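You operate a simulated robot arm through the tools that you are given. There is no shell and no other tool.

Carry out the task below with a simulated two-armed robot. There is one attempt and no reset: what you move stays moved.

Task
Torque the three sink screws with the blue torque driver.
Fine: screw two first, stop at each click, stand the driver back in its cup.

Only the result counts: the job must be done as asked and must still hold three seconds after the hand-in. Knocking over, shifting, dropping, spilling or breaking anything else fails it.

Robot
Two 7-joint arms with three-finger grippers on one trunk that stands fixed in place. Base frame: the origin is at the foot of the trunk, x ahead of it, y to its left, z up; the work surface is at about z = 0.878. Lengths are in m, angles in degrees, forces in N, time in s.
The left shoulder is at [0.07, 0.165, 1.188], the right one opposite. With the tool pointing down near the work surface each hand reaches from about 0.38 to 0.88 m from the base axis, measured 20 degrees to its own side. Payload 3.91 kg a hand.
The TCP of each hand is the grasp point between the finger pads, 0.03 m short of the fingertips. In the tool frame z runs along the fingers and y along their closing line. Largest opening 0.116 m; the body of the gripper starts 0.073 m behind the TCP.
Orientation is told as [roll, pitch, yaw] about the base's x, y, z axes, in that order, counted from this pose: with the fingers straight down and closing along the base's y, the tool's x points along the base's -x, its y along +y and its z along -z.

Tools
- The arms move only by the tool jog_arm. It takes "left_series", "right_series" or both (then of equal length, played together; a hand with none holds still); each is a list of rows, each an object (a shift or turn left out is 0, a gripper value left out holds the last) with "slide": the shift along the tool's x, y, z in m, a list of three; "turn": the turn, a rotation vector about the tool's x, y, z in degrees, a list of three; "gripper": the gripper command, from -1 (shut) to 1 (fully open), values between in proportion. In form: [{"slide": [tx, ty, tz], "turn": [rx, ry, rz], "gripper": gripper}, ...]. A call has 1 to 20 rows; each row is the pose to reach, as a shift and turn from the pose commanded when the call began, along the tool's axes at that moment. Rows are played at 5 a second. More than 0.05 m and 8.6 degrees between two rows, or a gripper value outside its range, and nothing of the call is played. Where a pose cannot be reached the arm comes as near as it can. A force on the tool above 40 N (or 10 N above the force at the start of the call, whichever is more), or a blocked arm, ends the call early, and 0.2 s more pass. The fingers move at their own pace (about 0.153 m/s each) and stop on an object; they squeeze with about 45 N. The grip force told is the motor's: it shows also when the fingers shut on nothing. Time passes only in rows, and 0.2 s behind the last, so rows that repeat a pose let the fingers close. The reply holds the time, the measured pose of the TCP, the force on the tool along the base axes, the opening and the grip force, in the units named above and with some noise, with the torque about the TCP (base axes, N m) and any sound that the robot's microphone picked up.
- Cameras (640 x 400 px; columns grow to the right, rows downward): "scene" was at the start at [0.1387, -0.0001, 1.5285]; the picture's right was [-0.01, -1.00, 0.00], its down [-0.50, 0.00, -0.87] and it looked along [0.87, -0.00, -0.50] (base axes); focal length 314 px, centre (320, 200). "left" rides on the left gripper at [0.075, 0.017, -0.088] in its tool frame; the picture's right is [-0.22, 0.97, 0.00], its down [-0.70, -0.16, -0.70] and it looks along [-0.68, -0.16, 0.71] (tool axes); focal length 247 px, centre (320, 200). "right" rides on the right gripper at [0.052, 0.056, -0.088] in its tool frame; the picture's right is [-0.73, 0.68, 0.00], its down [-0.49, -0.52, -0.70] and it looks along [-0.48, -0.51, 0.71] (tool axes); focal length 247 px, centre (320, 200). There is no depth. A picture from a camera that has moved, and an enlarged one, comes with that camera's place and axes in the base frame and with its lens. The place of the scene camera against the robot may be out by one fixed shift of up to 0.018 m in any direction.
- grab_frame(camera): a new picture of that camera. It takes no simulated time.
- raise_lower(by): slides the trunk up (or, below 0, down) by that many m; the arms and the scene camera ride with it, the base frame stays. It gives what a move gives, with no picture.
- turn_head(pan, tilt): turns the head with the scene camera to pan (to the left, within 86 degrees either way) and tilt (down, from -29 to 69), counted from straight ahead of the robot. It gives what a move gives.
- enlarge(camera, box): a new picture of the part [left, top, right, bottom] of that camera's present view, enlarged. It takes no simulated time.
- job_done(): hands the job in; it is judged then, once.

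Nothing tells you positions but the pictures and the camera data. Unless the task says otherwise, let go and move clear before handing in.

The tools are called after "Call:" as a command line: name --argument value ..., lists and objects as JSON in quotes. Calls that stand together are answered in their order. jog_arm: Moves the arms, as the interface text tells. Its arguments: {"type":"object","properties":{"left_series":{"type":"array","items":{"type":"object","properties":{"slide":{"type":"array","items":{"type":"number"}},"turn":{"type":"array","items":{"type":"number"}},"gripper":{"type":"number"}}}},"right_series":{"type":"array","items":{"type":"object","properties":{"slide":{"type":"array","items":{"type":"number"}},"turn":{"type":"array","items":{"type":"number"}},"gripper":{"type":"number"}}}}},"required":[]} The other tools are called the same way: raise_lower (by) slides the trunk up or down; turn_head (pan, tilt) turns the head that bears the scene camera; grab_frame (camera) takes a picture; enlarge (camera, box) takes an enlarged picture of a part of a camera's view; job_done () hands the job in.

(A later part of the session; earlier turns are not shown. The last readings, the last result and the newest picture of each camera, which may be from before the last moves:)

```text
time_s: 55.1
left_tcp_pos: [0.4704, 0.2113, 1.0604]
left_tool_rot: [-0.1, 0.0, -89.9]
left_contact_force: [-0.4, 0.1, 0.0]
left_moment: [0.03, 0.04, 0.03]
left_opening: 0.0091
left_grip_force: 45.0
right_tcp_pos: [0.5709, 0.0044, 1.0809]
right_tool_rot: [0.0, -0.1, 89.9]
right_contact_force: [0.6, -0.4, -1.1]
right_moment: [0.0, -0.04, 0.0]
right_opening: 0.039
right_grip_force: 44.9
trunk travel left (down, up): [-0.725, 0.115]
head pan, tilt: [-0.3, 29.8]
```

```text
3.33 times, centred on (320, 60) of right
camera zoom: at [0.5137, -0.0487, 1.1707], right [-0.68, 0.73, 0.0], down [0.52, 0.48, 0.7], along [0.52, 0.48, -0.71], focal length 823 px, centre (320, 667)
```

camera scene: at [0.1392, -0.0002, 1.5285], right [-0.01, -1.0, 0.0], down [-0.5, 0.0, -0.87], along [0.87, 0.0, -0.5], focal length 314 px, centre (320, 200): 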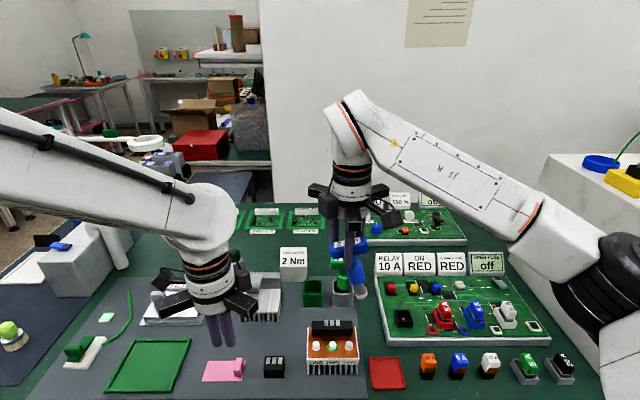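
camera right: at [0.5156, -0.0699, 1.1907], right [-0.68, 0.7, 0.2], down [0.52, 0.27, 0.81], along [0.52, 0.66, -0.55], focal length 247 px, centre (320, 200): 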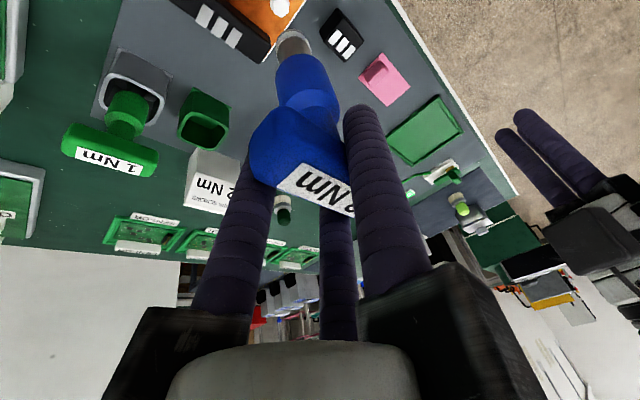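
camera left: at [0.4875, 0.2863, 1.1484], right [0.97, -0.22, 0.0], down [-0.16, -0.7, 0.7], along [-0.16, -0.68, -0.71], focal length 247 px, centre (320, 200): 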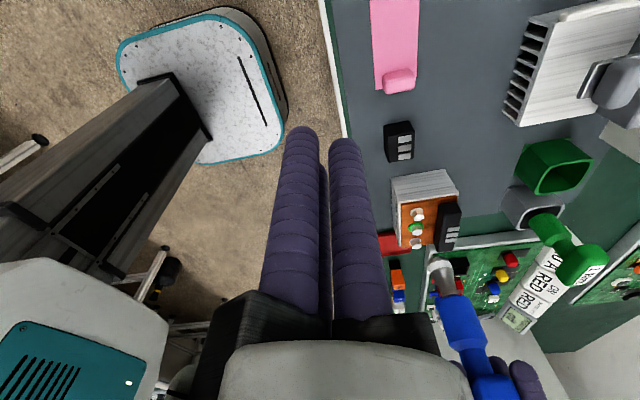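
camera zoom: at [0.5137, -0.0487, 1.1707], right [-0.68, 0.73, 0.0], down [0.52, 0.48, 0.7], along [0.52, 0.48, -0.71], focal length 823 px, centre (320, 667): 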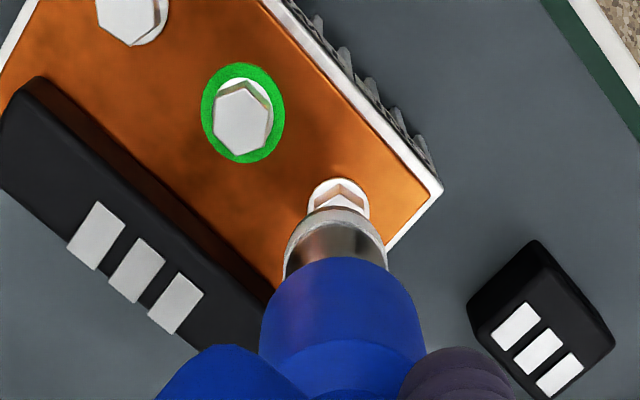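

The driver is within about 1° of vertical. I'll pre-rotate the wrist counter-clockwise in free air to yaw ~150 about the driver axis. That leaves plenty of clockwise travel before the limit near yaw 0.

Call:
jog_arm --right_series '[{"slide": [-0.001, 0.0003, 0], "turn": [0, 0, -8]}, {"slide": [-0.002, 0.0007, 0], "turn": [0, 0, -16]}, {"slide": [-0.0029, 0.0012, 0], "turn": [0, 0, -24]}, {"slide": [-0.0037, 0.0018, 0], "turn": [0, 0, -32]}, {"slide": [-0.0044, 0.0026, 0], "turn": [0, 0, -40]}, {"slide": [-0.005, 0.0034, 0], "turn": [0, 0, -48]}, {"slide": [-0.0054, 0.0044, 0], "turn": [0, 0, -56]}, {"slide": [-0.0056, 0.0049, 0], "turn": [0, 0, -60]}, {"slide": [-0.0056, 0.0049, 0], "turn": [0, 0, -60]}]'

Call:
grab_frame --camera "scene"

Call:
enlarge --camera "left" --box '[370, 170, 530, 330]'

Call:
enlarge --camera "right" --box '[250, 0, 390, 120]'

```text
time_s: 57.1
left_tcp_pos: [0.4717, 0.2123, 1.0596]
left_tool_rot: [0.0, 0.0, -90.0]
left_contact_force: [-0.7, -0.1, 1.1]
left_moment: [0.02, 0.03, 0.02]
left_opening: 0.0089
left_grip_force: 45.0
right_tcp_pos: [0.566, 0.0096, 1.0811]
right_tool_rot: [-0.2, 0.1, 149.9]
right_contact_force: [-0.2, 1.1, -2.3]
right_moment: [0.06, 0.0, 0.03]
right_opening: 0.039
right_grip_force: 45.2
trunk travel left (down, up): [-0.725, 0.115]
head pan, tilt: [-0.3, 29.8]
```

```text
taken
camera scene: at [0.139, -0.0001, 1.5285], right [-0.01, -1.0, 0.0], down [-0.5, 0.0, -0.87], along [0.87, 0.0, -0.5], focal length 314 px, centre (320, 200)
```

scene: 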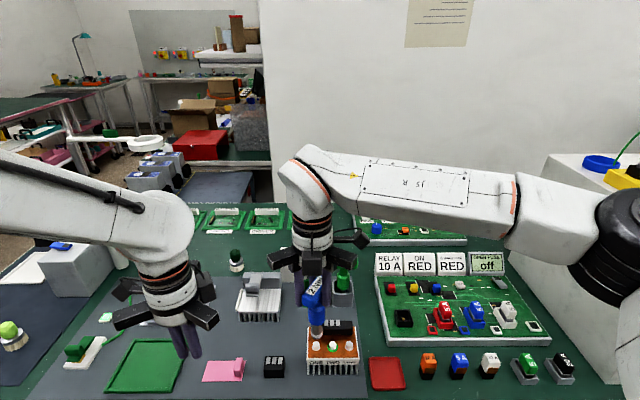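

```text
2.50 times, centred on (450, 250) of left
camera zoom: at [0.4872, 0.2868, 1.1484], right [0.97, -0.22, 0.0], down [-0.16, -0.7, 0.7], along [-0.16, -0.68, -0.71], focal length 617 px, centre (-5, 75)
```

zoom: 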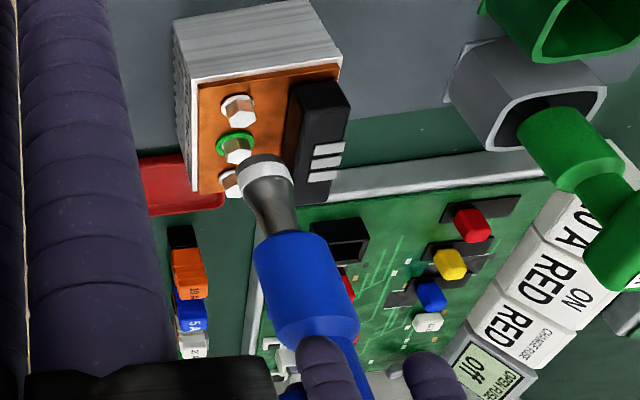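

```text
3.33 times, centred on (320, 60) of right
camera zoom: at [0.5819, -0.0656, 1.1706], right [-0.97, -0.22, 0.0], down [-0.16, 0.69, 0.7], along [-0.15, 0.68, -0.71], focal length 823 px, centre (320, 667)
```

zoom: 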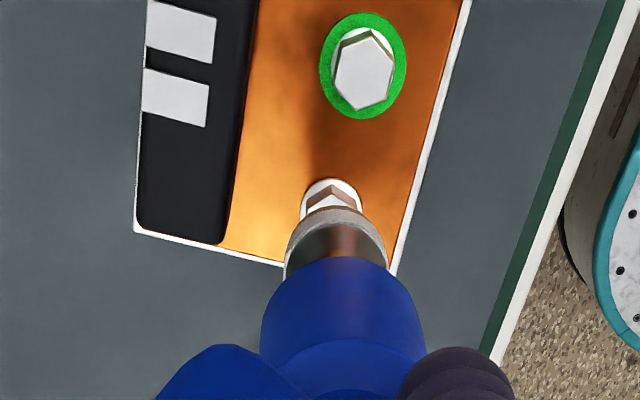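

Call:
enlarge --camera "scene" --box '[290, 290, 370, 360]'

Call:
enlarge --camera "left" --box '[380, 170, 480, 250]'

```text
5.71 times, centred on (330, 325) of scene
camera zoom: at [0.139, -0.0001, 1.5285], right [-0.01, -1.0, 0.0], down [-0.5, 0.0, -0.87], along [0.87, 0.0, -0.5], focal length 1796 px, centre (263, -514)
```

zoom: 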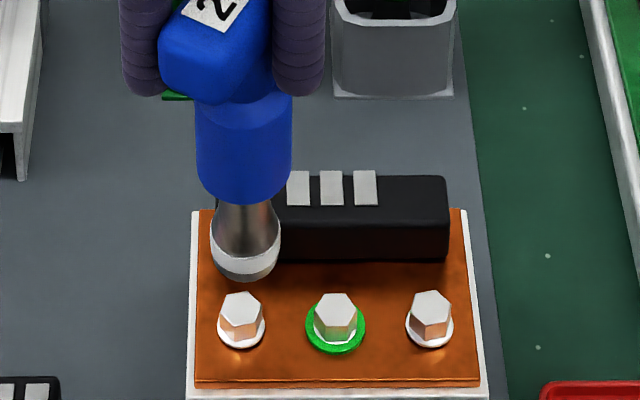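

```text
5.00 times, centred on (430, 210) of left
camera zoom: at [0.4872, 0.2868, 1.1484], right [0.97, -0.22, 0.0], down [-0.16, -0.7, 0.7], along [-0.16, -0.68, -0.71], focal length 1235 px, centre (-230, 150)
```

zoom: 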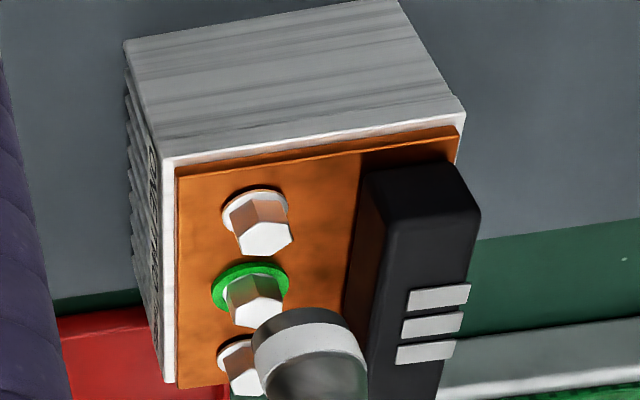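

Call:
jog_arm --right_series '[{"slide": [-0.001, -0.0018, 0.008]}, {"slide": [-0.001, -0.0018, 0.016]}, {"slide": [-0.001, -0.0018, 0.024]}, {"slide": [-0.001, -0.0018, 0.028]}, {"slide": [-0.001, -0.0018, 0.028]}]'

Call:
enlarge --camera "scene" --box '[290, 290, 370, 360]'

Call:
enlarge --camera "left" --box '[380, 170, 480, 250]'

Call:
enlarge --camera "right" --box '[250, 0, 390, 120]'

```text
time_s: 58.3
left_tcp_pos: [0.4704, 0.2109, 1.0603]
left_tool_rot: [-0.1, -0.1, -90.0]
left_contact_force: [0.5, 0.1, 0.2]
left_moment: [0.01, 0.03, 0.02]
left_opening: 0.0092
left_grip_force: 45.3
right_tcp_pos: [0.5659, 0.0116, 1.0532]
right_tool_rot: [-0.3, 0.1, 149.7]
right_contact_force: [1.2, -0.7, -1.8]
right_moment: [0.02, 0.0, 0.04]
right_opening: 0.0388
right_grip_force: 45.2
trunk travel left (down, up): [-0.725, 0.115]
head pan, tilt: [-0.3, 29.8]
```

```text
5.71 times, centred on (330, 325) of scene
camera zoom: at [0.1388, -0.0001, 1.5285], right [-0.01, -1.0, 0.0], down [-0.5, 0.0, -0.87], along [0.87, 0.0, -0.5], focal length 1796 px, centre (263, -514)
```

zoom: 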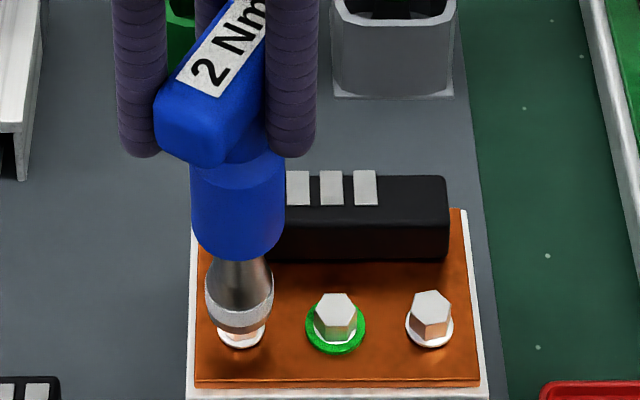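

```text
5.00 times, centred on (430, 210) of left
camera zoom: at [0.487, 0.2868, 1.1485], right [0.97, -0.22, 0.0], down [-0.16, -0.7, 0.7], along [-0.16, -0.68, -0.71], focal length 1235 px, centre (-230, 150)
```

zoom: 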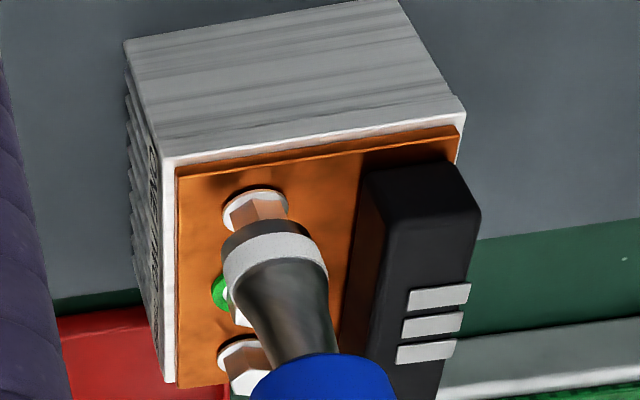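

```text
3.33 times, centred on (320, 60) of right
camera zoom: at [0.5811, -0.0634, 1.1423], right [-0.98, -0.22, 0.0], down [-0.16, 0.69, 0.7], along [-0.15, 0.68, -0.71], focal length 823 px, centre (320, 667)
```

zoom: 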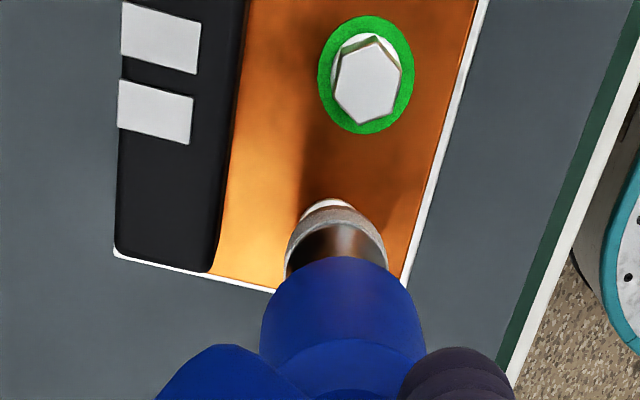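

Call:
jog_arm --right_series '[{"slide": [0, 0, 0.003]}, {"slide": [0, 0, 0.006]}, {"slide": [0, 0, 0.009]}, {"slide": [0, 0, 0.009]}]'

```text
time_s: 59.3
left_tcp_pos: [0.4704, 0.2105, 1.0597]
left_tool_rot: [-0.1, 0.0, -90.0]
left_contact_force: [-0.8, 0.3, 0.0]
left_moment: [-0.01, -0.02, 0.0]
left_opening: 0.0089
left_grip_force: 45.1
right_tcp_pos: [0.5671, 0.0114, 1.0438]
right_tool_rot: [-0.2, 0.1, 149.9]
right_contact_force: [-0.2, -0.1, -1.8]
right_moment: [-0.01, -0.02, -0.01]
right_opening: 0.0387
right_grip_force: 45.4
trunk travel left (down, up): [-0.725, 0.115]
head pan, tilt: [-0.3, 29.8]
```

Call:
jog_arm --right_series '[{"slide": [0, 0, 0.001]}, {"slide": [0, 0, 0.002]}, {"slide": [0, 0, 0.002]}]'

Call:
enlarge --camera "scene" --box '[290, 290, 370, 360]'

```text
time_s: 60.1
left_tcp_pos: [0.4702, 0.2114, 1.06]
left_tool_rot: [0.0, 0.1, -90.1]
left_contact_force: [-1.2, -1.1, 0.1]
left_moment: [0.01, 0.0, -0.02]
left_opening: 0.0091
left_grip_force: 44.7
right_tcp_pos: [0.5663, 0.0113, 1.043]
right_tool_rot: [-0.1, 0.1, 149.9]
right_contact_force: [-0.4, 0.1, -3.3]
right_moment: [-0.02, -0.05, -0.03]
right_opening: 0.0389
right_grip_force: 45.0
trunk travel left (down, up): [-0.725, 0.115]
head pan, tilt: [-0.3, 29.8]
```

```text
5.71 times, centred on (330, 325) of scene
camera zoom: at [0.139, 0.0, 1.5285], right [-0.01, -1.0, 0.0], down [-0.5, 0.0, -0.87], along [0.87, 0.0, -0.5], focal length 1796 px, centre (263, -514)
```

zoom: 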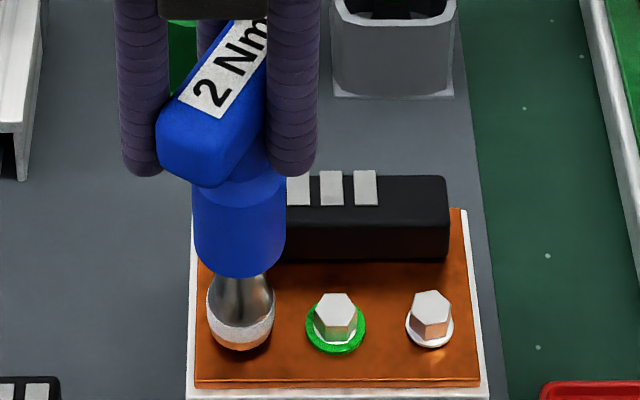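

Call:
jog_arm --right_series '[{"slide": [0, 0, 0.001]}, {"slide": [0, 0, 0.0015]}, {"slide": [0, 0, 0.0015]}]'

```text
time_s: 60.9
left_tcp_pos: [0.4706, 0.2112, 1.0602]
left_tool_rot: [0.0, 0.0, -90.1]
left_contact_force: [0.9, 0.1, 0.6]
left_moment: [0.03, 0.01, 0.01]
left_opening: 0.0089
left_grip_force: 45.0
right_tcp_pos: [0.5662, 0.0122, 1.042]
right_tool_rot: [-0.2, 0.1, 149.8]
right_contact_force: [-0.7, -1.2, 0.7]
right_moment: [-0.09, 0.11, 0.0]
right_opening: 0.039
right_grip_force: 44.6
trunk travel left (down, up): [-0.725, 0.115]
head pan, tilt: [-0.3, 29.8]
```

Call:
jog_arm --right_series '[{"slide": [0, 0, 0.0005]}, {"slide": [0, 0, 0.001]}, {"slide": [0, 0, 0.001]}]'

```text
time_s: 61.7
left_tcp_pos: [0.4704, 0.21, 1.0598]
left_tool_rot: [0.1, 0.0, -90.0]
left_contact_force: [0.9, -0.1, -0.2]
left_moment: [-0.01, -0.01, 0.02]
left_opening: 0.0089
left_grip_force: 45.3
right_tcp_pos: [0.5659, 0.0112, 1.0419]
right_tool_rot: [-0.4, 0.3, 149.9]
right_contact_force: [1.7, -0.3, 7.6]
right_moment: [-0.14, -0.18, 0.02]
right_opening: 0.0389
right_grip_force: 45.1
trunk travel left (down, up): [-0.725, 0.115]
head pan, tilt: [-0.3, 29.8]
```

Seated on ONE with about 10 N. I'm tightening clockwise in small steps again.

Call:
jog_arm --right_series '[{"slide": [0.00032, -5e-05, 0], "turn": [0, 0, 2.5]}, {"slide": [0.00064, -0.0001, 0], "turn": [0, 0, 5]}, {"slide": [0.00097, -0.00012, 0], "turn": [0, 0, 7.5]}, {"slide": [0.00129, -0.00013, 0], "turn": [0, 0, 10]}]'

```text
time_s: 62.7
left_tcp_pos: [0.471, 0.2104, 1.0601]
left_tool_rot: [0.0, 0.0, -90.1]
left_contact_force: [-0.7, 0.4, -0.7]
left_moment: [0.01, -0.01, -0.02]
left_opening: 0.0091
left_grip_force: 45.0
right_tcp_pos: [0.5665, 0.0113, 1.0405]
right_tool_rot: [-0.3, 0.1, 139.8]
right_contact_force: [3.0, -1.1, 12.2]
right_moment: [-0.2, -0.3, 0.02]
right_opening: 0.0386
right_grip_force: 45.3
trunk travel left (down, up): [-0.725, 0.115]
head pan, tilt: [-0.3, 29.8]
```

Call:
jog_arm --right_series '[{"slide": [0.00032, -5e-05, 0], "turn": [0, 0, 2.5]}, {"slide": [0.00064, -0.0001, 0], "turn": [0, 0, 5]}, {"slide": [0.00097, -0.00012, 0], "turn": [0, 0, 7.5]}, {"slide": [0.00129, -0.00013, 0], "turn": [0, 0, 10]}]'

```text
time_s: 63.7
left_tcp_pos: [0.4693, 0.2124, 1.0595]
left_tool_rot: [0.0, 0.0, -90.0]
left_contact_force: [0.7, 0.2, 0.0]
left_moment: [0.02, -0.03, -0.03]
left_opening: 0.0088
left_grip_force: 45.1
right_tcp_pos: [0.5671, 0.0104, 1.0415]
right_tool_rot: [-0.3, 0.0, 129.8]
right_contact_force: [1.8, 0.1, 12.5]
right_moment: [0.02, -0.22, 0.0]
right_opening: 0.0388
right_grip_force: 45.0
trunk travel left (down, up): [-0.725, 0.115]
head pan, tilt: [-0.3, 29.8]
```

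Call:
jog_arm --right_series '[{"slide": [0.00032, -5e-05, 0], "turn": [0, 0, 2.5]}, {"slide": [0.00064, -0.0001, 0], "turn": [0, 0, 5]}, {"slide": [0.00097, -0.00012, 0], "turn": [0, 0, 7.5]}, {"slide": [0.00129, -0.00013, 0], "turn": [0, 0, 10]}]'

```text
time_s: 64.7
left_tcp_pos: [0.4701, 0.2104, 1.0607]
left_tool_rot: [0.1, 0.0, -89.9]
left_contact_force: [-0.6, -0.1, -0.3]
left_moment: [-0.03, -0.01, -0.05]
left_opening: 0.0092
left_grip_force: 45.2
right_tcp_pos: [0.5687, 0.0099, 1.0407]
right_tool_rot: [-0.3, 0.1, 119.8]
right_contact_force: [0.0, 3.0, 11.5]
right_moment: [0.22, 0.04, -0.01]
right_opening: 0.0385
right_grip_force: 44.8
trunk travel left (down, up): [-0.725, 0.115]
head pan, tilt: [-0.3, 29.8]
```

Call:
jog_arm --right_series '[{"slide": [0.00032, -5e-05, 0], "turn": [0, 0, 2.5]}, {"slide": [0.00064, -0.0001, 0], "turn": [0, 0, 5]}, {"slide": [0.00097, -0.00012, 0], "turn": [0, 0, 7.5]}, {"slide": [0.00129, -0.00013, 0], "turn": [0, 0, 10]}]'

Call:
enlarge --camera "scene" --box '[290, 290, 370, 360]'

Call:
enlarge --camera "left" --box '[380, 170, 480, 250]'

```text
time_s: 65.7
left_tcp_pos: [0.4708, 0.211, 1.0608]
left_tool_rot: [0.0, 0.0, -89.9]
left_contact_force: [-0.8, -0.3, -0.3]
left_moment: [0.04, -0.02, -0.02]
left_opening: 0.0089
left_grip_force: 44.8
right_tcp_pos: [0.5676, 0.0087, 1.0402]
right_tool_rot: [-0.2, -0.1, 109.9]
right_contact_force: [-0.3, 2.4, 7.7]
right_moment: [0.33, 0.17, -0.03]
right_opening: 0.0389
right_grip_force: 44.7
trunk travel left (down, up): [-0.725, 0.115]
head pan, tilt: [-0.3, 29.8]
```

```text
5.71 times, centred on (330, 325) of scene
camera zoom: at [0.1376, 0.0004, 1.5287], right [-0.01, -1.0, 0.0], down [-0.5, 0.0, -0.87], along [0.87, -0.01, -0.5], focal length 1796 px, centre (263, -514)
```

zoom: 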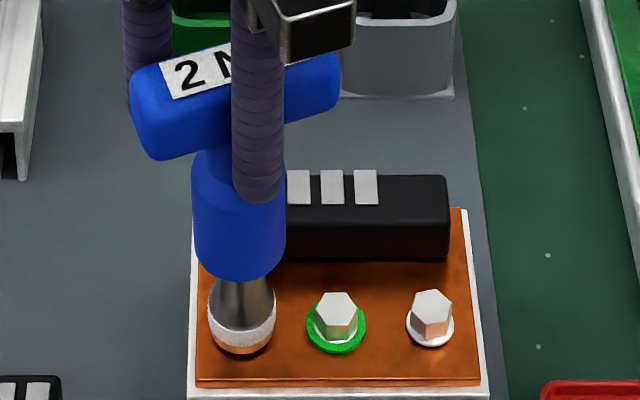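

```text
5.00 times, centred on (430, 210) of left
camera zoom: at [0.4861, 0.2872, 1.1488], right [0.97, -0.22, 0.0], down [-0.16, -0.7, 0.7], along [-0.16, -0.68, -0.71], focal length 1235 px, centre (-230, 150)
```

zoom: 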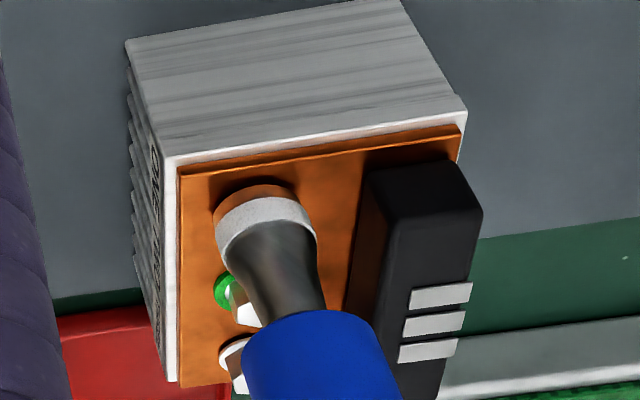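

Call:
jog_arm --right_series '[{"slide": [0.00032, -5e-05, 0], "turn": [0, 0, 2.5]}, {"slide": [0.00064, -0.0001, 0], "turn": [0, 0, 5]}, {"slide": [0.00097, -0.00012, 0], "turn": [0, 0, 7.5]}]'

```text
time_s: 66.5
left_tcp_pos: [0.4702, 0.2114, 1.0597]
left_tool_rot: [0.0, 0.0, -90.0]
left_contact_force: [1.0, -0.3, 0.7]
left_moment: [0.01, -0.03, -0.03]
left_opening: 0.0091
left_grip_force: 45.0
right_tcp_pos: [0.5709, 0.0072, 1.0414]
right_tool_rot: [-0.2, -0.1, 102.3]
right_contact_force: [-0.8, 0.2, 5.1]
right_moment: [0.05, 0.07, 0.02]
right_opening: 0.0391
right_grip_force: 44.9
trunk travel left (down, up): [-0.725, 0.115]
head pan, tilt: [-0.3, 29.8]
```

Call:
jog_arm --right_series '[{"slide": [0.00032, -5e-05, 0.0004], "turn": [0, 0, 2.5]}, {"slide": [0.00064, -0.0001, 0.0004], "turn": [0, 0, 5]}, {"slide": [0.00097, -0.00012, 0.0004], "turn": [0, 0, 7.5]}]'

```text
time_s: 67.3
left_tcp_pos: [0.4707, 0.2108, 1.0614]
left_tool_rot: [0.0, 0.1, -90.0]
left_contact_force: [-0.2, 0.7, 0.4]
left_moment: [0.01, 0.0, 0.01]
left_opening: 0.0091
left_grip_force: 44.8
right_tcp_pos: [0.5706, 0.0081, 1.0418]
right_tool_rot: [-0.3, 0.0, 94.7]
right_contact_force: [-2.2, -0.2, 6.9]
right_moment: [0.03, 0.18, 0.01]
right_opening: 0.039
right_grip_force: 44.9
trunk travel left (down, up): [-0.725, 0.115]
head pan, tilt: [-0.3, 29.8]
```

Call:
jog_arm --right_series '[{"slide": [0.00032, -5e-05, 0.0002], "turn": [0, 0, 2.5]}, {"slide": [0.00064, -0.0001, 0.0002], "turn": [0, 0, 5]}, {"slide": [0.00097, -0.00012, 0.0002], "turn": [0, 0, 7.5]}]'

```text
time_s: 68.1
left_tcp_pos: [0.4697, 0.211, 1.0603]
left_tool_rot: [0.0, -0.1, -90.0]
left_contact_force: [-0.2, -0.3, -0.3]
left_moment: [-0.02, 0.01, 0.01]
left_opening: 0.0087
left_grip_force: 45.2
right_tcp_pos: [0.5705, 0.0064, 1.0404]
right_tool_rot: [-0.2, -0.2, 87.3]
right_contact_force: [-1.0, 0.6, 7.7]
right_moment: [0.14, 0.09, -0.02]
right_opening: 0.0392
right_grip_force: 44.8
trunk travel left (down, up): [-0.725, 0.115]
head pan, tilt: [-0.3, 29.8]
```

Call:
jog_arm --right_series '[{"slide": [0.00032, -5e-05, 0], "turn": [0, 0, 2.5]}, {"slide": [0.00064, -0.0001, 0], "turn": [0, 0, 5]}]'

```text
time_s: 68.7
left_tcp_pos: [0.4705, 0.2106, 1.0602]
left_tool_rot: [0.2, 0.0, -90.0]
left_contact_force: [0.4, 0.2, 0.0]
left_moment: [-0.02, -0.03, 0.02]
left_opening: 0.0091
left_grip_force: 45.2
right_tcp_pos: [0.57, 0.0053, 1.0397]
right_tool_rot: [-0.2, -0.2, 82.2]
right_contact_force: [-0.3, 0.6, 10.1]
right_moment: [0.11, 0.03, -0.02]
right_opening: 0.0389
right_grip_force: 45.2
trunk travel left (down, up): [-0.725, 0.115]
head pan, tilt: [-0.3, 29.8]
```

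Call:
jog_arm --right_series '[{"slide": [0.00032, -5e-05, 0], "turn": [0, 0, 2.5]}, {"slide": [0.00064, -0.0001, 0], "turn": [0, 0, 5]}]'

```text
time_s: 69.3
left_tcp_pos: [0.4697, 0.2122, 1.0601]
left_tool_rot: [0.0, -0.1, -90.0]
left_contact_force: [-0.4, 0.0, -0.1]
left_moment: [0.0, 0.0, -0.01]
left_opening: 0.0091
left_grip_force: 45.2
right_tcp_pos: [0.5699, 0.0043, 1.0401]
right_tool_rot: [-0.1, -0.2, 77.3]
right_contact_force: [1.3, 0.9, 10.4]
right_moment: [0.14, -0.09, -0.03]
right_opening: 0.0389
right_grip_force: 45.1
trunk travel left (down, up): [-0.725, 0.115]
head pan, tilt: [-0.3, 29.8]
```

Call:
jog_arm --right_series '[{"slide": [0.00032, -5e-05, 0], "turn": [0, 0, 2.5]}, {"slide": [0.00064, -0.0001, 0], "turn": [0, 0, 5]}]'

```text
time_s: 69.9
left_tcp_pos: [0.4707, 0.211, 1.0607]
left_tool_rot: [0.0, 0.0, -90.0]
left_contact_force: [-0.2, 1.0, -0.6]
left_moment: [0.0, -0.01, 0.0]
left_opening: 0.0088
left_grip_force: 44.8
right_tcp_pos: [0.57, 0.0043, 1.04]
right_tool_rot: [-0.1, -0.2, 72.2]
right_contact_force: [0.6, 0.6, 10.8]
right_moment: [0.04, -0.14, 0.09]
right_opening: 0.0387
right_grip_force: 45.3
trunk travel left (down, up): [-0.725, 0.115]
head pan, tilt: [-0.3, 29.8]
```

Call:
jog_arm --right_series '[{"slide": [0.00019, -3e-05, 0], "turn": [0, 0, 1.5]}, {"slide": [0.00038, -6e-05, 0], "turn": [0, 0, 3]}]'

```text
time_s: 70.5
left_tcp_pos: [0.4707, 0.2105, 1.0601]
left_tool_rot: [0.1, 0.1, -89.9]
left_contact_force: [0.8, -0.2, 0.0]
left_moment: [-0.02, -0.01, -0.02]
left_opening: 0.0092
left_grip_force: 44.8
right_tcp_pos: [0.5697, 0.0033, 1.0406]
right_tool_rot: [-0.3, -0.2, 69.2]
right_contact_force: [2.7, -0.3, 11.9]
right_moment: [-0.02, -0.1, 0.16]
right_opening: 0.039
right_grip_force: 45.1
trunk travel left (down, up): [-0.725, 0.115]
head pan, tilt: [-0.3, 29.8]
```

Call:
jog_arm --right_series '[{"slide": [0.00019, -3e-05, 0], "turn": [0, 0, 1.5]}, {"slide": [0.00038, -6e-05, 0], "turn": [0, 0, 3]}]'

```text
time_s: 71.1
left_tcp_pos: [0.4697, 0.2106, 1.0601]
left_tool_rot: [0.1, 0.0, -90.0]
left_contact_force: [0.2, -0.1, 0.0]
left_moment: [0.01, -0.04, 0.0]
left_opening: 0.0091
left_grip_force: 45.2
right_tcp_pos: [0.5682, 0.0032, 1.0397]
right_tool_rot: [-0.3, -0.2, 66.3]
right_contact_force: [0.1, 0.2, 14.7]
right_moment: [0.08, 0.12, 0.2]
right_opening: 0.0389
right_grip_force: 44.7
trunk travel left (down, up): [-0.725, 0.115]
head pan, tilt: [-0.3, 29.8]
```

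Call:
jog_arm --right_series '[{"slide": [0.00019, -3e-05, 0], "turn": [0, 0, 1.5]}, {"slide": [0.00038, -6e-05, 0], "turn": [0, 0, 3]}]'

```text
time_s: 71.7
left_tcp_pos: [0.4698, 0.211, 1.0604]
left_tool_rot: [0.1, 0.0, -90.0]
left_contact_force: [-0.4, 0.1, 0.1]
left_moment: [0.0, 0.03, 0.0]
left_opening: 0.0089
left_grip_force: 44.5
right_tcp_pos: [0.5701, 0.0021, 1.0398]
right_tool_rot: [-0.1, -0.2, 63.3]
right_contact_force: [-0.8, 1.9, 10.4]
right_moment: [0.24, 0.08, 0.25]
right_opening: 0.0388
right_grip_force: 44.8
trunk travel left (down, up): [-0.725, 0.115]
head pan, tilt: [-0.3, 29.8]
```

Call:
jog_arm --right_series '[{"slide": [0.00026, -4e-05, 0], "turn": [0, 0, 2]}, {"slide": [0.00051, -8e-05, 0], "turn": [0, 0, 4]}]'

```text
time_s: 72.3
left_tcp_pos: [0.4701, 0.2101, 1.0602]
left_tool_rot: [0.1, 0.0, -89.9]
left_contact_force: [1.2, 0.3, -0.6]
left_moment: [-0.03, 0.01, 0.0]
left_opening: 0.0094
left_grip_force: 45.6
right_tcp_pos: [0.5691, 0.0016, 1.0393]
right_tool_rot: [-0.1, -0.2, 59.3]
right_contact_force: [-2.1, -0.6, 10.0]
right_moment: [0.05, 0.26, 0.07]
right_opening: 0.0392
right_grip_force: 45.0
trunk travel left (down, up): [-0.725, 0.115]
head pan, tilt: [-0.3, 29.8]
```

The torque built to about 0.25 N·m and then dropped, the same pattern as just before TWO's green ring. I'll lift slightly and look at screw ONE before turning any further.

Call:
jog_arm --right_series '[{"slide": [0, 0, -0.003]}, {"slide": [0, 0, -0.008]}, {"slide": [0, 0, -0.016]}, {"slide": [0, 0, -0.025]}, {"slide": [0, 0, -0.025]}]'

Call:
enlarge --camera "scene" --box '[290, 290, 370, 360]'

Call:
enlarge --camera "left" --box '[380, 170, 480, 250]'

Call:
enlarge --camera "right" --box '[250, 0, 390, 120]'

```text
time_s: 73.5
left_tcp_pos: [0.4703, 0.2097, 1.0592]
left_tool_rot: [-0.1, 0.0, -90.1]
left_contact_force: [-0.5, 0.4, -0.7]
left_moment: [0.03, 0.02, -0.01]
left_opening: 0.0089
left_grip_force: 45.0
right_tcp_pos: [0.5703, 0.0032, 1.0646]
right_tool_rot: [-0.1, -0.2, 59.3]
right_contact_force: [0.7, 0.0, -2.5]
right_moment: [0.03, -0.03, 0.02]
right_opening: 0.0389
right_grip_force: 44.9
trunk travel left (down, up): [-0.725, 0.115]
head pan, tilt: [-0.3, 29.8]
```

```text
5.71 times, centred on (330, 325) of scene
camera zoom: at [0.1389, -0.0002, 1.5285], right [-0.01, -1.0, 0.0], down [-0.5, 0.0, -0.87], along [0.87, 0.0, -0.5], focal length 1796 px, centre (263, -514)
```

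zoom: 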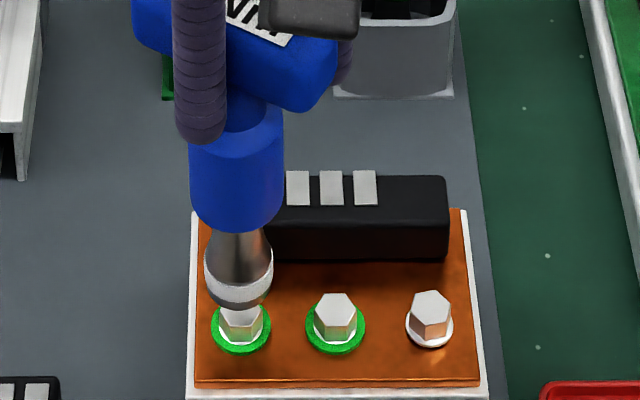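

```text
5.00 times, centred on (430, 210) of left
camera zoom: at [0.4871, 0.2867, 1.1484], right [0.97, -0.22, 0.0], down [-0.16, -0.7, 0.7], along [-0.16, -0.68, -0.71], focal length 1235 px, centre (-230, 150)
```

zoom: 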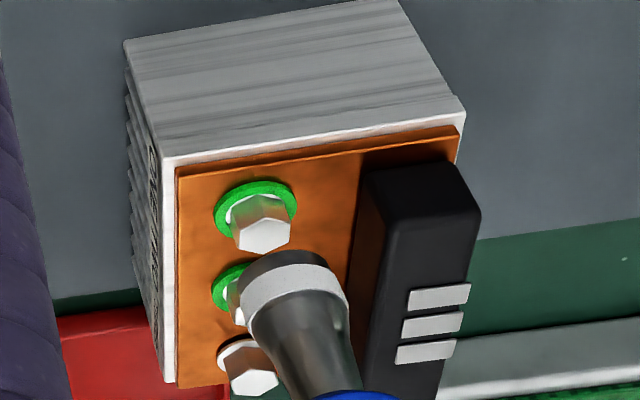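

```text
3.33 times, centred on (320, 60) of right
camera zoom: at [0.4953, -0.0141, 1.1533], right [-0.21, 0.98, 0.0], down [0.7, 0.15, 0.7], along [0.69, 0.15, -0.71], focal length 823 px, centre (320, 667)
```

zoom: 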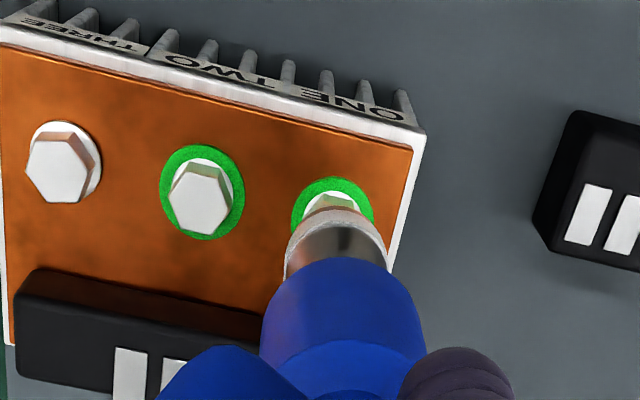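

Screw ONE shows the green ring too. Next I'll raise, pre-rotate the wrist to yaw 150 in free air and carry the driver over screw THREE.

Call:
jog_arm --right_series '[{"slide": [-0.001, 0.0003, -0.01], "turn": [0, 0, -7.5]}, {"slide": [-0.0019, 0.0006, -0.02], "turn": [0, 0, -15]}, {"slide": [0.0033, -0.0025, -0.02], "turn": [0, 0, -22.6]}, {"slide": [0.0085, -0.0054, -0.02], "turn": [0, 0, -30.2]}, {"slide": [0.0138, -0.0083, -0.02], "turn": [0, 0, -37.7]}, {"slide": [0.0192, -0.011, -0.02], "turn": [0, 0, -45.2]}, {"slide": [0.0247, -0.0138, -0.02], "turn": [0, 0, -52.8]}, {"slide": [0.0303, -0.0165, -0.02], "turn": [0, 0, -60.3]}, {"slide": [0.036, -0.019, -0.02], "turn": [0, 0, -67.9]}, {"slide": [0.0419, -0.0216, -0.02], "turn": [0, 0, -75.4]}, {"slide": [0.0479, -0.0242, -0.02], "turn": [0, 0, -83]}, {"slide": [0.054, -0.0268, -0.02], "turn": [0, 0, -90.5]}, {"slide": [0.054, -0.0268, -0.02], "turn": [0, 0, -90.5]}]'

Call:
enlarge --camera "scene" --box '[290, 270, 390, 360]'

Call:
enlarge --camera "left" --box '[380, 170, 500, 270]'

Call:
enlarge --camera "right" --box '[250, 0, 390, 120]'

```text
time_s: 76.3
left_tcp_pos: [0.472, 0.2109, 1.0604]
left_tool_rot: [0.0, 0.0, -90.0]
left_contact_force: [-0.3, -0.5, 0.0]
left_moment: [0.0, 0.01, 0.01]
left_opening: 0.0091
left_grip_force: 45.0
right_tcp_pos: [0.5652, -0.0571, 1.0838]
right_tool_rot: [-0.3, 0.2, 149.9]
right_contact_force: [0.1, -0.2, -1.6]
right_moment: [-0.01, 0.01, -0.02]
right_opening: 0.0387
right_grip_force: 44.9
trunk travel left (down, up): [-0.725, 0.115]
head pan, tilt: [-0.3, 29.8]
```

```text
4.44 times, centred on (340, 315) of scene
camera zoom: at [0.139, 0.0001, 1.5285], right [-0.01, -1.0, 0.0], down [-0.5, 0.0, -0.87], along [0.87, -0.01, -0.5], focal length 1397 px, centre (231, -311)
```

zoom: 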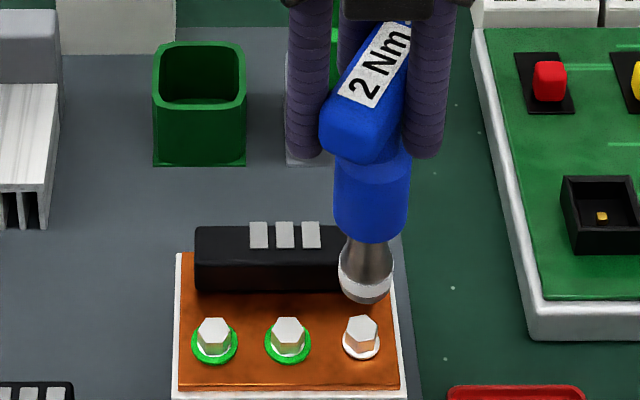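

```text
4.00 times, centred on (440, 220) of left
camera zoom: at [0.4872, 0.287, 1.1483], right [0.97, -0.22, 0.0], down [-0.16, -0.7, 0.7], along [-0.16, -0.68, -0.71], focal length 988 px, centre (-160, 120)
```

zoom: 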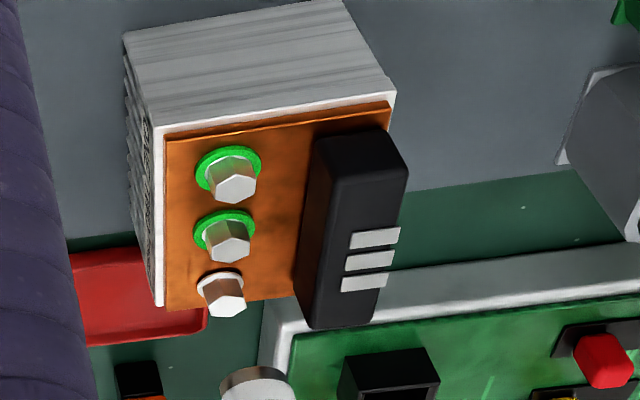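

```text
3.33 times, centred on (320, 60) of right
camera zoom: at [0.5821, -0.1335, 1.1729], right [-0.97, -0.22, 0.0], down [-0.16, 0.69, 0.7], along [-0.15, 0.68, -0.71], focal length 823 px, centre (320, 667)
```

zoom: 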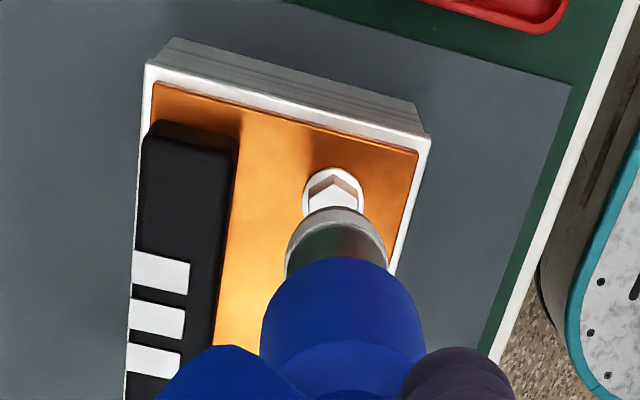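

Call:
jog_arm --right_series '[{"slide": [0.0006, 0.0003, 0.009]}, {"slide": [0.0006, 0.0003, 0.018]}, {"slide": [0.0006, 0.0003, 0.026]}, {"slide": [0.0006, 0.0003, 0.031]}, {"slide": [0.0006, 0.0003, 0.031]}]'

Call:
enlarge --camera "scene" --box '[310, 290, 390, 360]'

Call:
enlarge --camera "left" --box '[380, 180, 480, 260]'

Call:
enlarge --camera "right" --box '[250, 0, 390, 120]'

```text
time_s: 77.5
left_tcp_pos: [0.4712, 0.2101, 1.0588]
left_tool_rot: [0.0, 0.1, -90.0]
left_contact_force: [-0.2, -0.3, 0.0]
left_moment: [0.05, -0.02, -0.01]
left_opening: 0.0091
left_grip_force: 45.1
right_tcp_pos: [0.5657, -0.0593, 1.0535]
right_tool_rot: [-0.3, 0.2, 149.8]
right_contact_force: [0.2, 0.1, -1.5]
right_moment: [0.03, -0.05, -0.04]
right_opening: 0.0391
right_grip_force: 44.6
trunk travel left (down, up): [-0.725, 0.115]
head pan, tilt: [-0.3, 29.8]
```

```text
5.71 times, centred on (350, 325) of scene
camera zoom: at [0.1388, 0.0, 1.5285], right [-0.01, -1.0, 0.0], down [-0.5, 0.0, -0.87], along [0.87, 0.0, -0.5], focal length 1796 px, centre (149, -514)
```

zoom: 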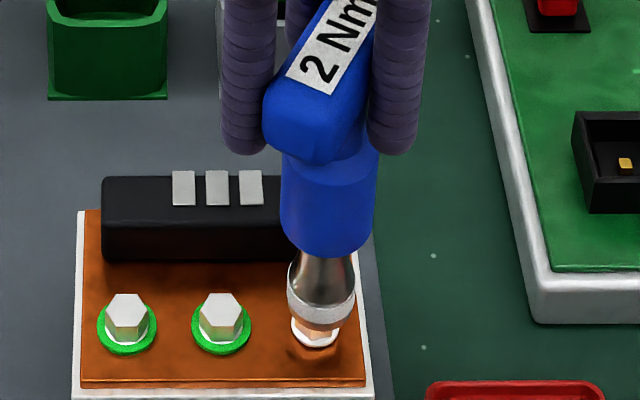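

```text
5.00 times, centred on (430, 220) of left
camera zoom: at [0.4871, 0.2868, 1.1484], right [0.97, -0.22, 0.0], down [-0.16, -0.7, 0.7], along [-0.16, -0.68, -0.71], focal length 1235 px, centre (-230, 100)
```

zoom: 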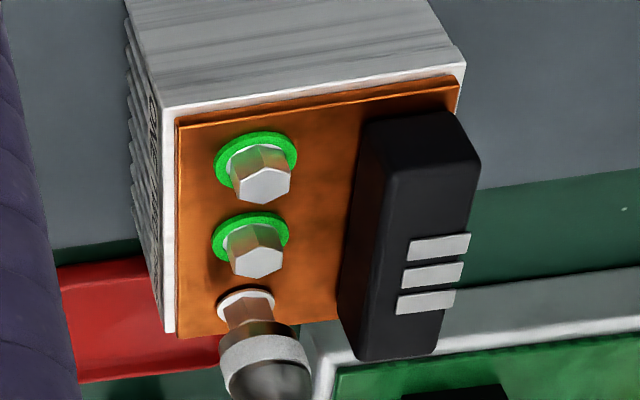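

```text
3.33 times, centred on (320, 60) of right
camera zoom: at [0.5821, -0.1349, 1.1419], right [-0.98, -0.22, 0.0], down [-0.16, 0.69, 0.7], along [-0.15, 0.68, -0.71], focal length 823 px, centre (320, 667)
```

zoom: 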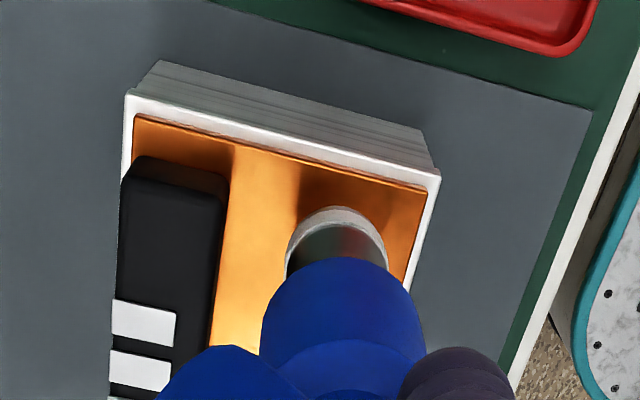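

Call:
jog_arm --right_series '[{"slide": [-0.0008, -0.0015, 0.001]}, {"slide": [-0.0008, -0.0015, 0.003]}, {"slide": [-0.0008, -0.0015, 0.005]}, {"slide": [-0.0008, -0.0015, 0.005]}]'

Call:
enlarge --camera "scene" --box '[310, 290, 390, 360]'

Call:
enlarge --camera "left" --box '[380, 180, 480, 260]'

Call:
enlarge --camera "right" --box '[250, 0, 390, 120]'

```text
time_s: 78.5
left_tcp_pos: [0.4705, 0.2106, 1.0608]
left_tool_rot: [0.0, 0.0, -90.0]
left_contact_force: [-0.6, 0.0, 0.3]
left_moment: [0.0, -0.02, -0.01]
left_opening: 0.009
left_grip_force: 45.2
right_tcp_pos: [0.5656, -0.0561, 1.0491]
right_tool_rot: [-0.3, 0.1, 149.9]
right_contact_force: [0.1, 0.0, -2.2]
right_moment: [0.0, -0.03, 0.01]
right_opening: 0.0389
right_grip_force: 45.2
trunk travel left (down, up): [-0.725, 0.115]
head pan, tilt: [-0.3, 29.8]
```

```text
5.71 times, centred on (350, 325) of scene
camera zoom: at [0.1389, -0.0001, 1.5285], right [-0.01, -1.0, 0.0], down [-0.5, 0.0, -0.87], along [0.87, 0.0, -0.5], focal length 1796 px, centre (149, -514)
```

zoom: 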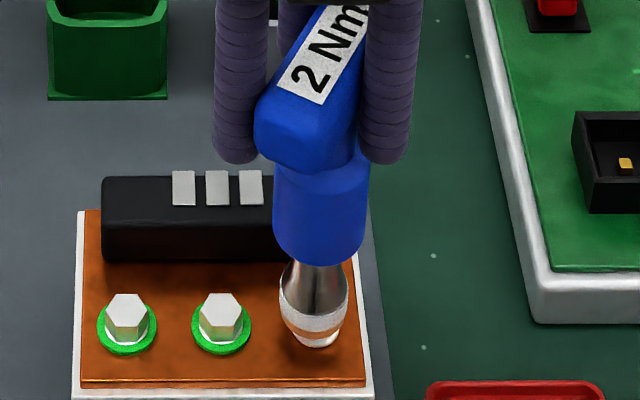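

```text
5.00 times, centred on (430, 220) of left
camera zoom: at [0.4871, 0.2868, 1.1484], right [0.97, -0.22, 0.0], down [-0.16, -0.7, 0.7], along [-0.16, -0.68, -0.71], focal length 1235 px, centre (-230, 100)
```

zoom: 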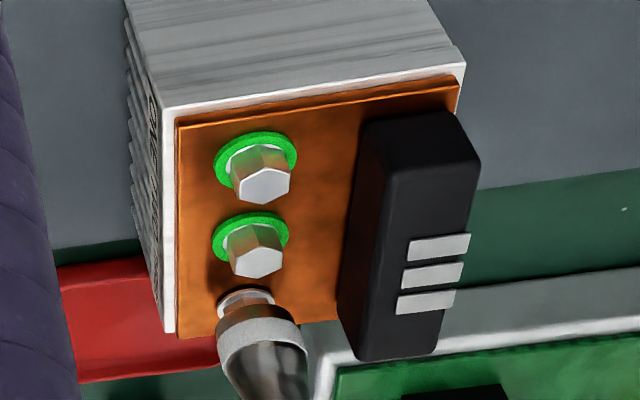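

```text
3.33 times, centred on (320, 60) of right
camera zoom: at [0.5823, -0.1324, 1.1372], right [-0.98, -0.22, 0.0], down [-0.16, 0.69, 0.7], along [-0.15, 0.68, -0.71], focal length 823 px, centre (320, 667)
```

zoom: 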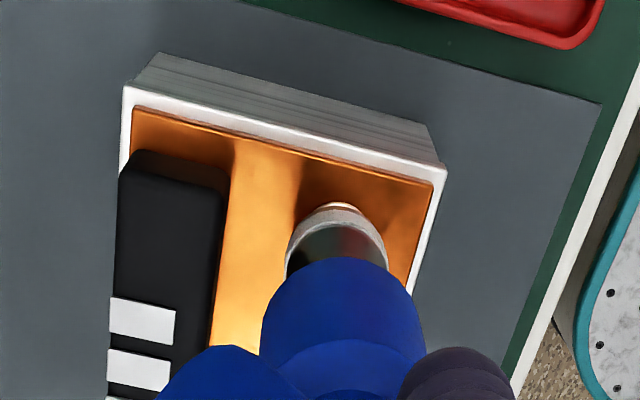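

Call:
jog_arm --right_series '[{"slide": [0, 0, 0.0025]}, {"slide": [0, 0, 0.0045]}, {"slide": [0, 0, 0.006]}, {"slide": [0, 0, 0.006]}]'

Call:
enlarge --camera "scene" --box '[310, 290, 390, 360]'

```text
time_s: 79.5
left_tcp_pos: [0.4711, 0.2103, 1.0594]
left_tool_rot: [0.0, 0.0, -90.1]
left_contact_force: [-0.7, -0.2, 0.4]
left_moment: [-0.02, -0.03, -0.01]
left_opening: 0.0091
left_grip_force: 44.7
right_tcp_pos: [0.5662, -0.0564, 1.0417]
right_tool_rot: [-0.2, 0.1, 149.8]
right_contact_force: [1.1, 0.5, -2.5]
right_moment: [-0.05, 0.01, -0.01]
right_opening: 0.0388
right_grip_force: 45.3
trunk travel left (down, up): [-0.725, 0.115]
head pan, tilt: [-0.3, 29.8]
```

```text
5.71 times, centred on (350, 325) of scene
camera zoom: at [0.1389, -0.0001, 1.5285], right [-0.01, -1.0, 0.0], down [-0.5, 0.0, -0.87], along [0.87, 0.0, -0.5], focal length 1796 px, centre (149, -514)
```

zoom: 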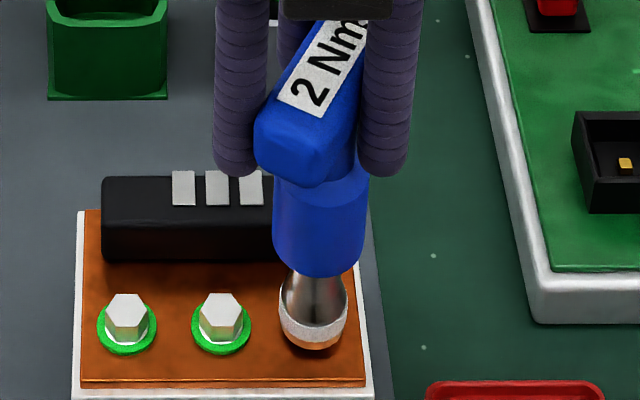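

Call:
jog_arm --right_series '[{"slide": [0, 0, 0.0007]}, {"slide": [0, 0, 0.0013]}, {"slide": [0, 0, 0.0013]}]'

```text
time_s: 80.3
left_tcp_pos: [0.4708, 0.212, 1.0592]
left_tool_rot: [0.0, -0.1, -90.1]
left_contact_force: [0.0, -0.1, 0.0]
left_moment: [0.0, 0.02, 0.0]
left_opening: 0.0091
left_grip_force: 45.3
right_tcp_pos: [0.567, -0.0572, 1.0412]
right_tool_rot: [-0.2, 0.1, 149.8]
right_contact_force: [0.2, -0.6, 2.1]
right_moment: [-0.11, 0.02, -0.01]
right_opening: 0.0389
right_grip_force: 45.1
trunk travel left (down, up): [-0.725, 0.115]
head pan, tilt: [-0.3, 29.8]
```

Call:
jog_arm --right_series '[{"slide": [0, 0, 0.0005]}, {"slide": [0, 0, 0.0008]}, {"slide": [0, 0, 0.0008]}]'

```text
time_s: 81.1
left_tcp_pos: [0.4709, 0.2112, 1.0589]
left_tool_rot: [0.0, 0.0, -90.0]
left_contact_force: [-0.8, -0.3, 0.6]
left_moment: [0.02, 0.0, 0.0]
left_opening: 0.0089
left_grip_force: 45.1
right_tcp_pos: [0.566, -0.0566, 1.042]
right_tool_rot: [-0.2, 0.1, 149.8]
right_contact_force: [2.3, -0.3, 5.7]
right_moment: [-0.11, -0.23, 0.03]
right_opening: 0.0388
right_grip_force: 45.0
trunk travel left (down, up): [-0.725, 0.115]
head pan, tilt: [-0.3, 29.8]
```

Seated on THREE. I'm tightening the same way: coarse steps first, then fine ones from about 70°, where torque began to build on ONE.

Call:
jog_arm --right_series '[{"slide": [0.00032, -5e-05, 0], "turn": [0, 0, 2.5]}, {"slide": [0.00064, -0.0001, 0], "turn": [0, 0, 5]}, {"slide": [0.00097, -0.00012, 0], "turn": [0, 0, 7.5]}, {"slide": [0.00129, -0.00013, 0], "turn": [0, 0, 10]}]'

```text
time_s: 82.1
left_tcp_pos: [0.47, 0.2116, 1.0598]
left_tool_rot: [-0.1, -0.1, -90.0]
left_contact_force: [0.1, 0.1, -0.3]
left_moment: [0.0, -0.02, 0.0]
left_opening: 0.009
left_grip_force: 44.7
right_tcp_pos: [0.5675, -0.0566, 1.041]
right_tool_rot: [-0.3, 0.1, 139.8]
right_contact_force: [1.1, 0.2, 8.6]
right_moment: [-0.06, -0.18, 0.0]
right_opening: 0.0388
right_grip_force: 45.1
trunk travel left (down, up): [-0.725, 0.115]
head pan, tilt: [-0.3, 29.8]
```

Call:
jog_arm --right_series '[{"slide": [0.00032, -5e-05, 0], "turn": [0, 0, 2.5]}, {"slide": [0.00064, -0.0001, 0], "turn": [0, 0, 5]}, {"slide": [0.00097, -0.00012, 0], "turn": [0, 0, 7.5]}, {"slide": [0.00129, -0.00013, 0], "turn": [0, 0, 10]}]'

```text
time_s: 83.1
left_tcp_pos: [0.4712, 0.2103, 1.0593]
left_tool_rot: [0.0, 0.0, -90.0]
left_contact_force: [-1.0, -0.4, 0.5]
left_moment: [0.0, -0.01, -0.02]
left_opening: 0.0086
left_grip_force: 45.2
right_tcp_pos: [0.5675, -0.0592, 1.0412]
right_tool_rot: [-0.2, 0.0, 129.7]
right_contact_force: [1.0, -0.2, 6.8]
right_moment: [-0.09, -0.12, 0.03]
right_opening: 0.0387
right_grip_force: 44.7
trunk travel left (down, up): [-0.725, 0.115]
head pan, tilt: [-0.3, 29.8]
```

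Call:
jog_arm --right_series '[{"slide": [0.00032, -5e-05, 0], "turn": [0, 0, 2.5]}, {"slide": [0.00064, -0.0001, 0], "turn": [0, 0, 5]}, {"slide": [0.00097, -0.00012, 0], "turn": [0, 0, 7.5]}, {"slide": [0.00129, -0.00013, 0], "turn": [0, 0, 10]}]'

```text
time_s: 84.1
left_tcp_pos: [0.4709, 0.2111, 1.0609]
left_tool_rot: [0.0, -0.1, -90.0]
left_contact_force: [0.1, 0.3, -0.2]
left_moment: [0.0, -0.02, 0.0]
left_opening: 0.0091
left_grip_force: 45.4
right_tcp_pos: [0.5686, -0.0578, 1.0401]
right_tool_rot: [-0.3, 0.0, 119.8]
right_contact_force: [0.3, -1.3, 8.7]
right_moment: [-0.21, 0.03, 0.02]
right_opening: 0.039
right_grip_force: 45.1
trunk travel left (down, up): [-0.725, 0.115]
head pan, tilt: [-0.3, 29.8]
```

Call:
jog_arm --right_series '[{"slide": [0.00032, -5e-05, 0], "turn": [0, 0, 2.5]}, {"slide": [0.00064, -0.0001, 0], "turn": [0, 0, 5]}, {"slide": [0.00097, -0.00012, 0], "turn": [0, 0, 7.5]}, {"slide": [0.00129, -0.00013, 0], "turn": [0, 0, 10]}]'

```text
time_s: 85.1
left_tcp_pos: [0.4704, 0.2105, 1.0607]
left_tool_rot: [0.0, 0.0, -90.0]
left_contact_force: [0.3, -0.4, -0.9]
left_moment: [-0.02, 0.03, 0.02]
left_opening: 0.009
left_grip_force: 44.9
right_tcp_pos: [0.5701, -0.0596, 1.0408]
right_tool_rot: [-0.2, -0.1, 109.9]
right_contact_force: [-0.2, 0.9, 8.8]
right_moment: [0.06, 0.06, 0.01]
right_opening: 0.0387
right_grip_force: 45.0
trunk travel left (down, up): [-0.725, 0.115]
head pan, tilt: [-0.3, 29.8]
```

Call:
jog_arm --right_series '[{"slide": [0.00032, -5e-05, 0], "turn": [0, 0, 2.5]}, {"slide": [0.00064, -0.0001, 0], "turn": [0, 0, 5]}, {"slide": [0.00097, -0.00012, 0], "turn": [0, 0, 7.5]}, {"slide": [0.00129, -0.00013, 0], "turn": [0, 0, 10]}]'

```text
time_s: 86.1
left_tcp_pos: [0.4701, 0.2115, 1.0598]
left_tool_rot: [0.0, -0.1, -89.9]
left_contact_force: [-0.5, -0.1, 0.3]
left_moment: [0.02, -0.02, -0.03]
left_opening: 0.0089
left_grip_force: 44.6
right_tcp_pos: [0.5719, -0.0604, 1.041]
right_tool_rot: [-0.2, -0.1, 99.8]
right_contact_force: [1.9, 2.1, 6.8]
right_moment: [0.19, -0.23, 0.01]
right_opening: 0.039
right_grip_force: 44.9
trunk travel left (down, up): [-0.725, 0.115]
head pan, tilt: [-0.3, 29.8]
```

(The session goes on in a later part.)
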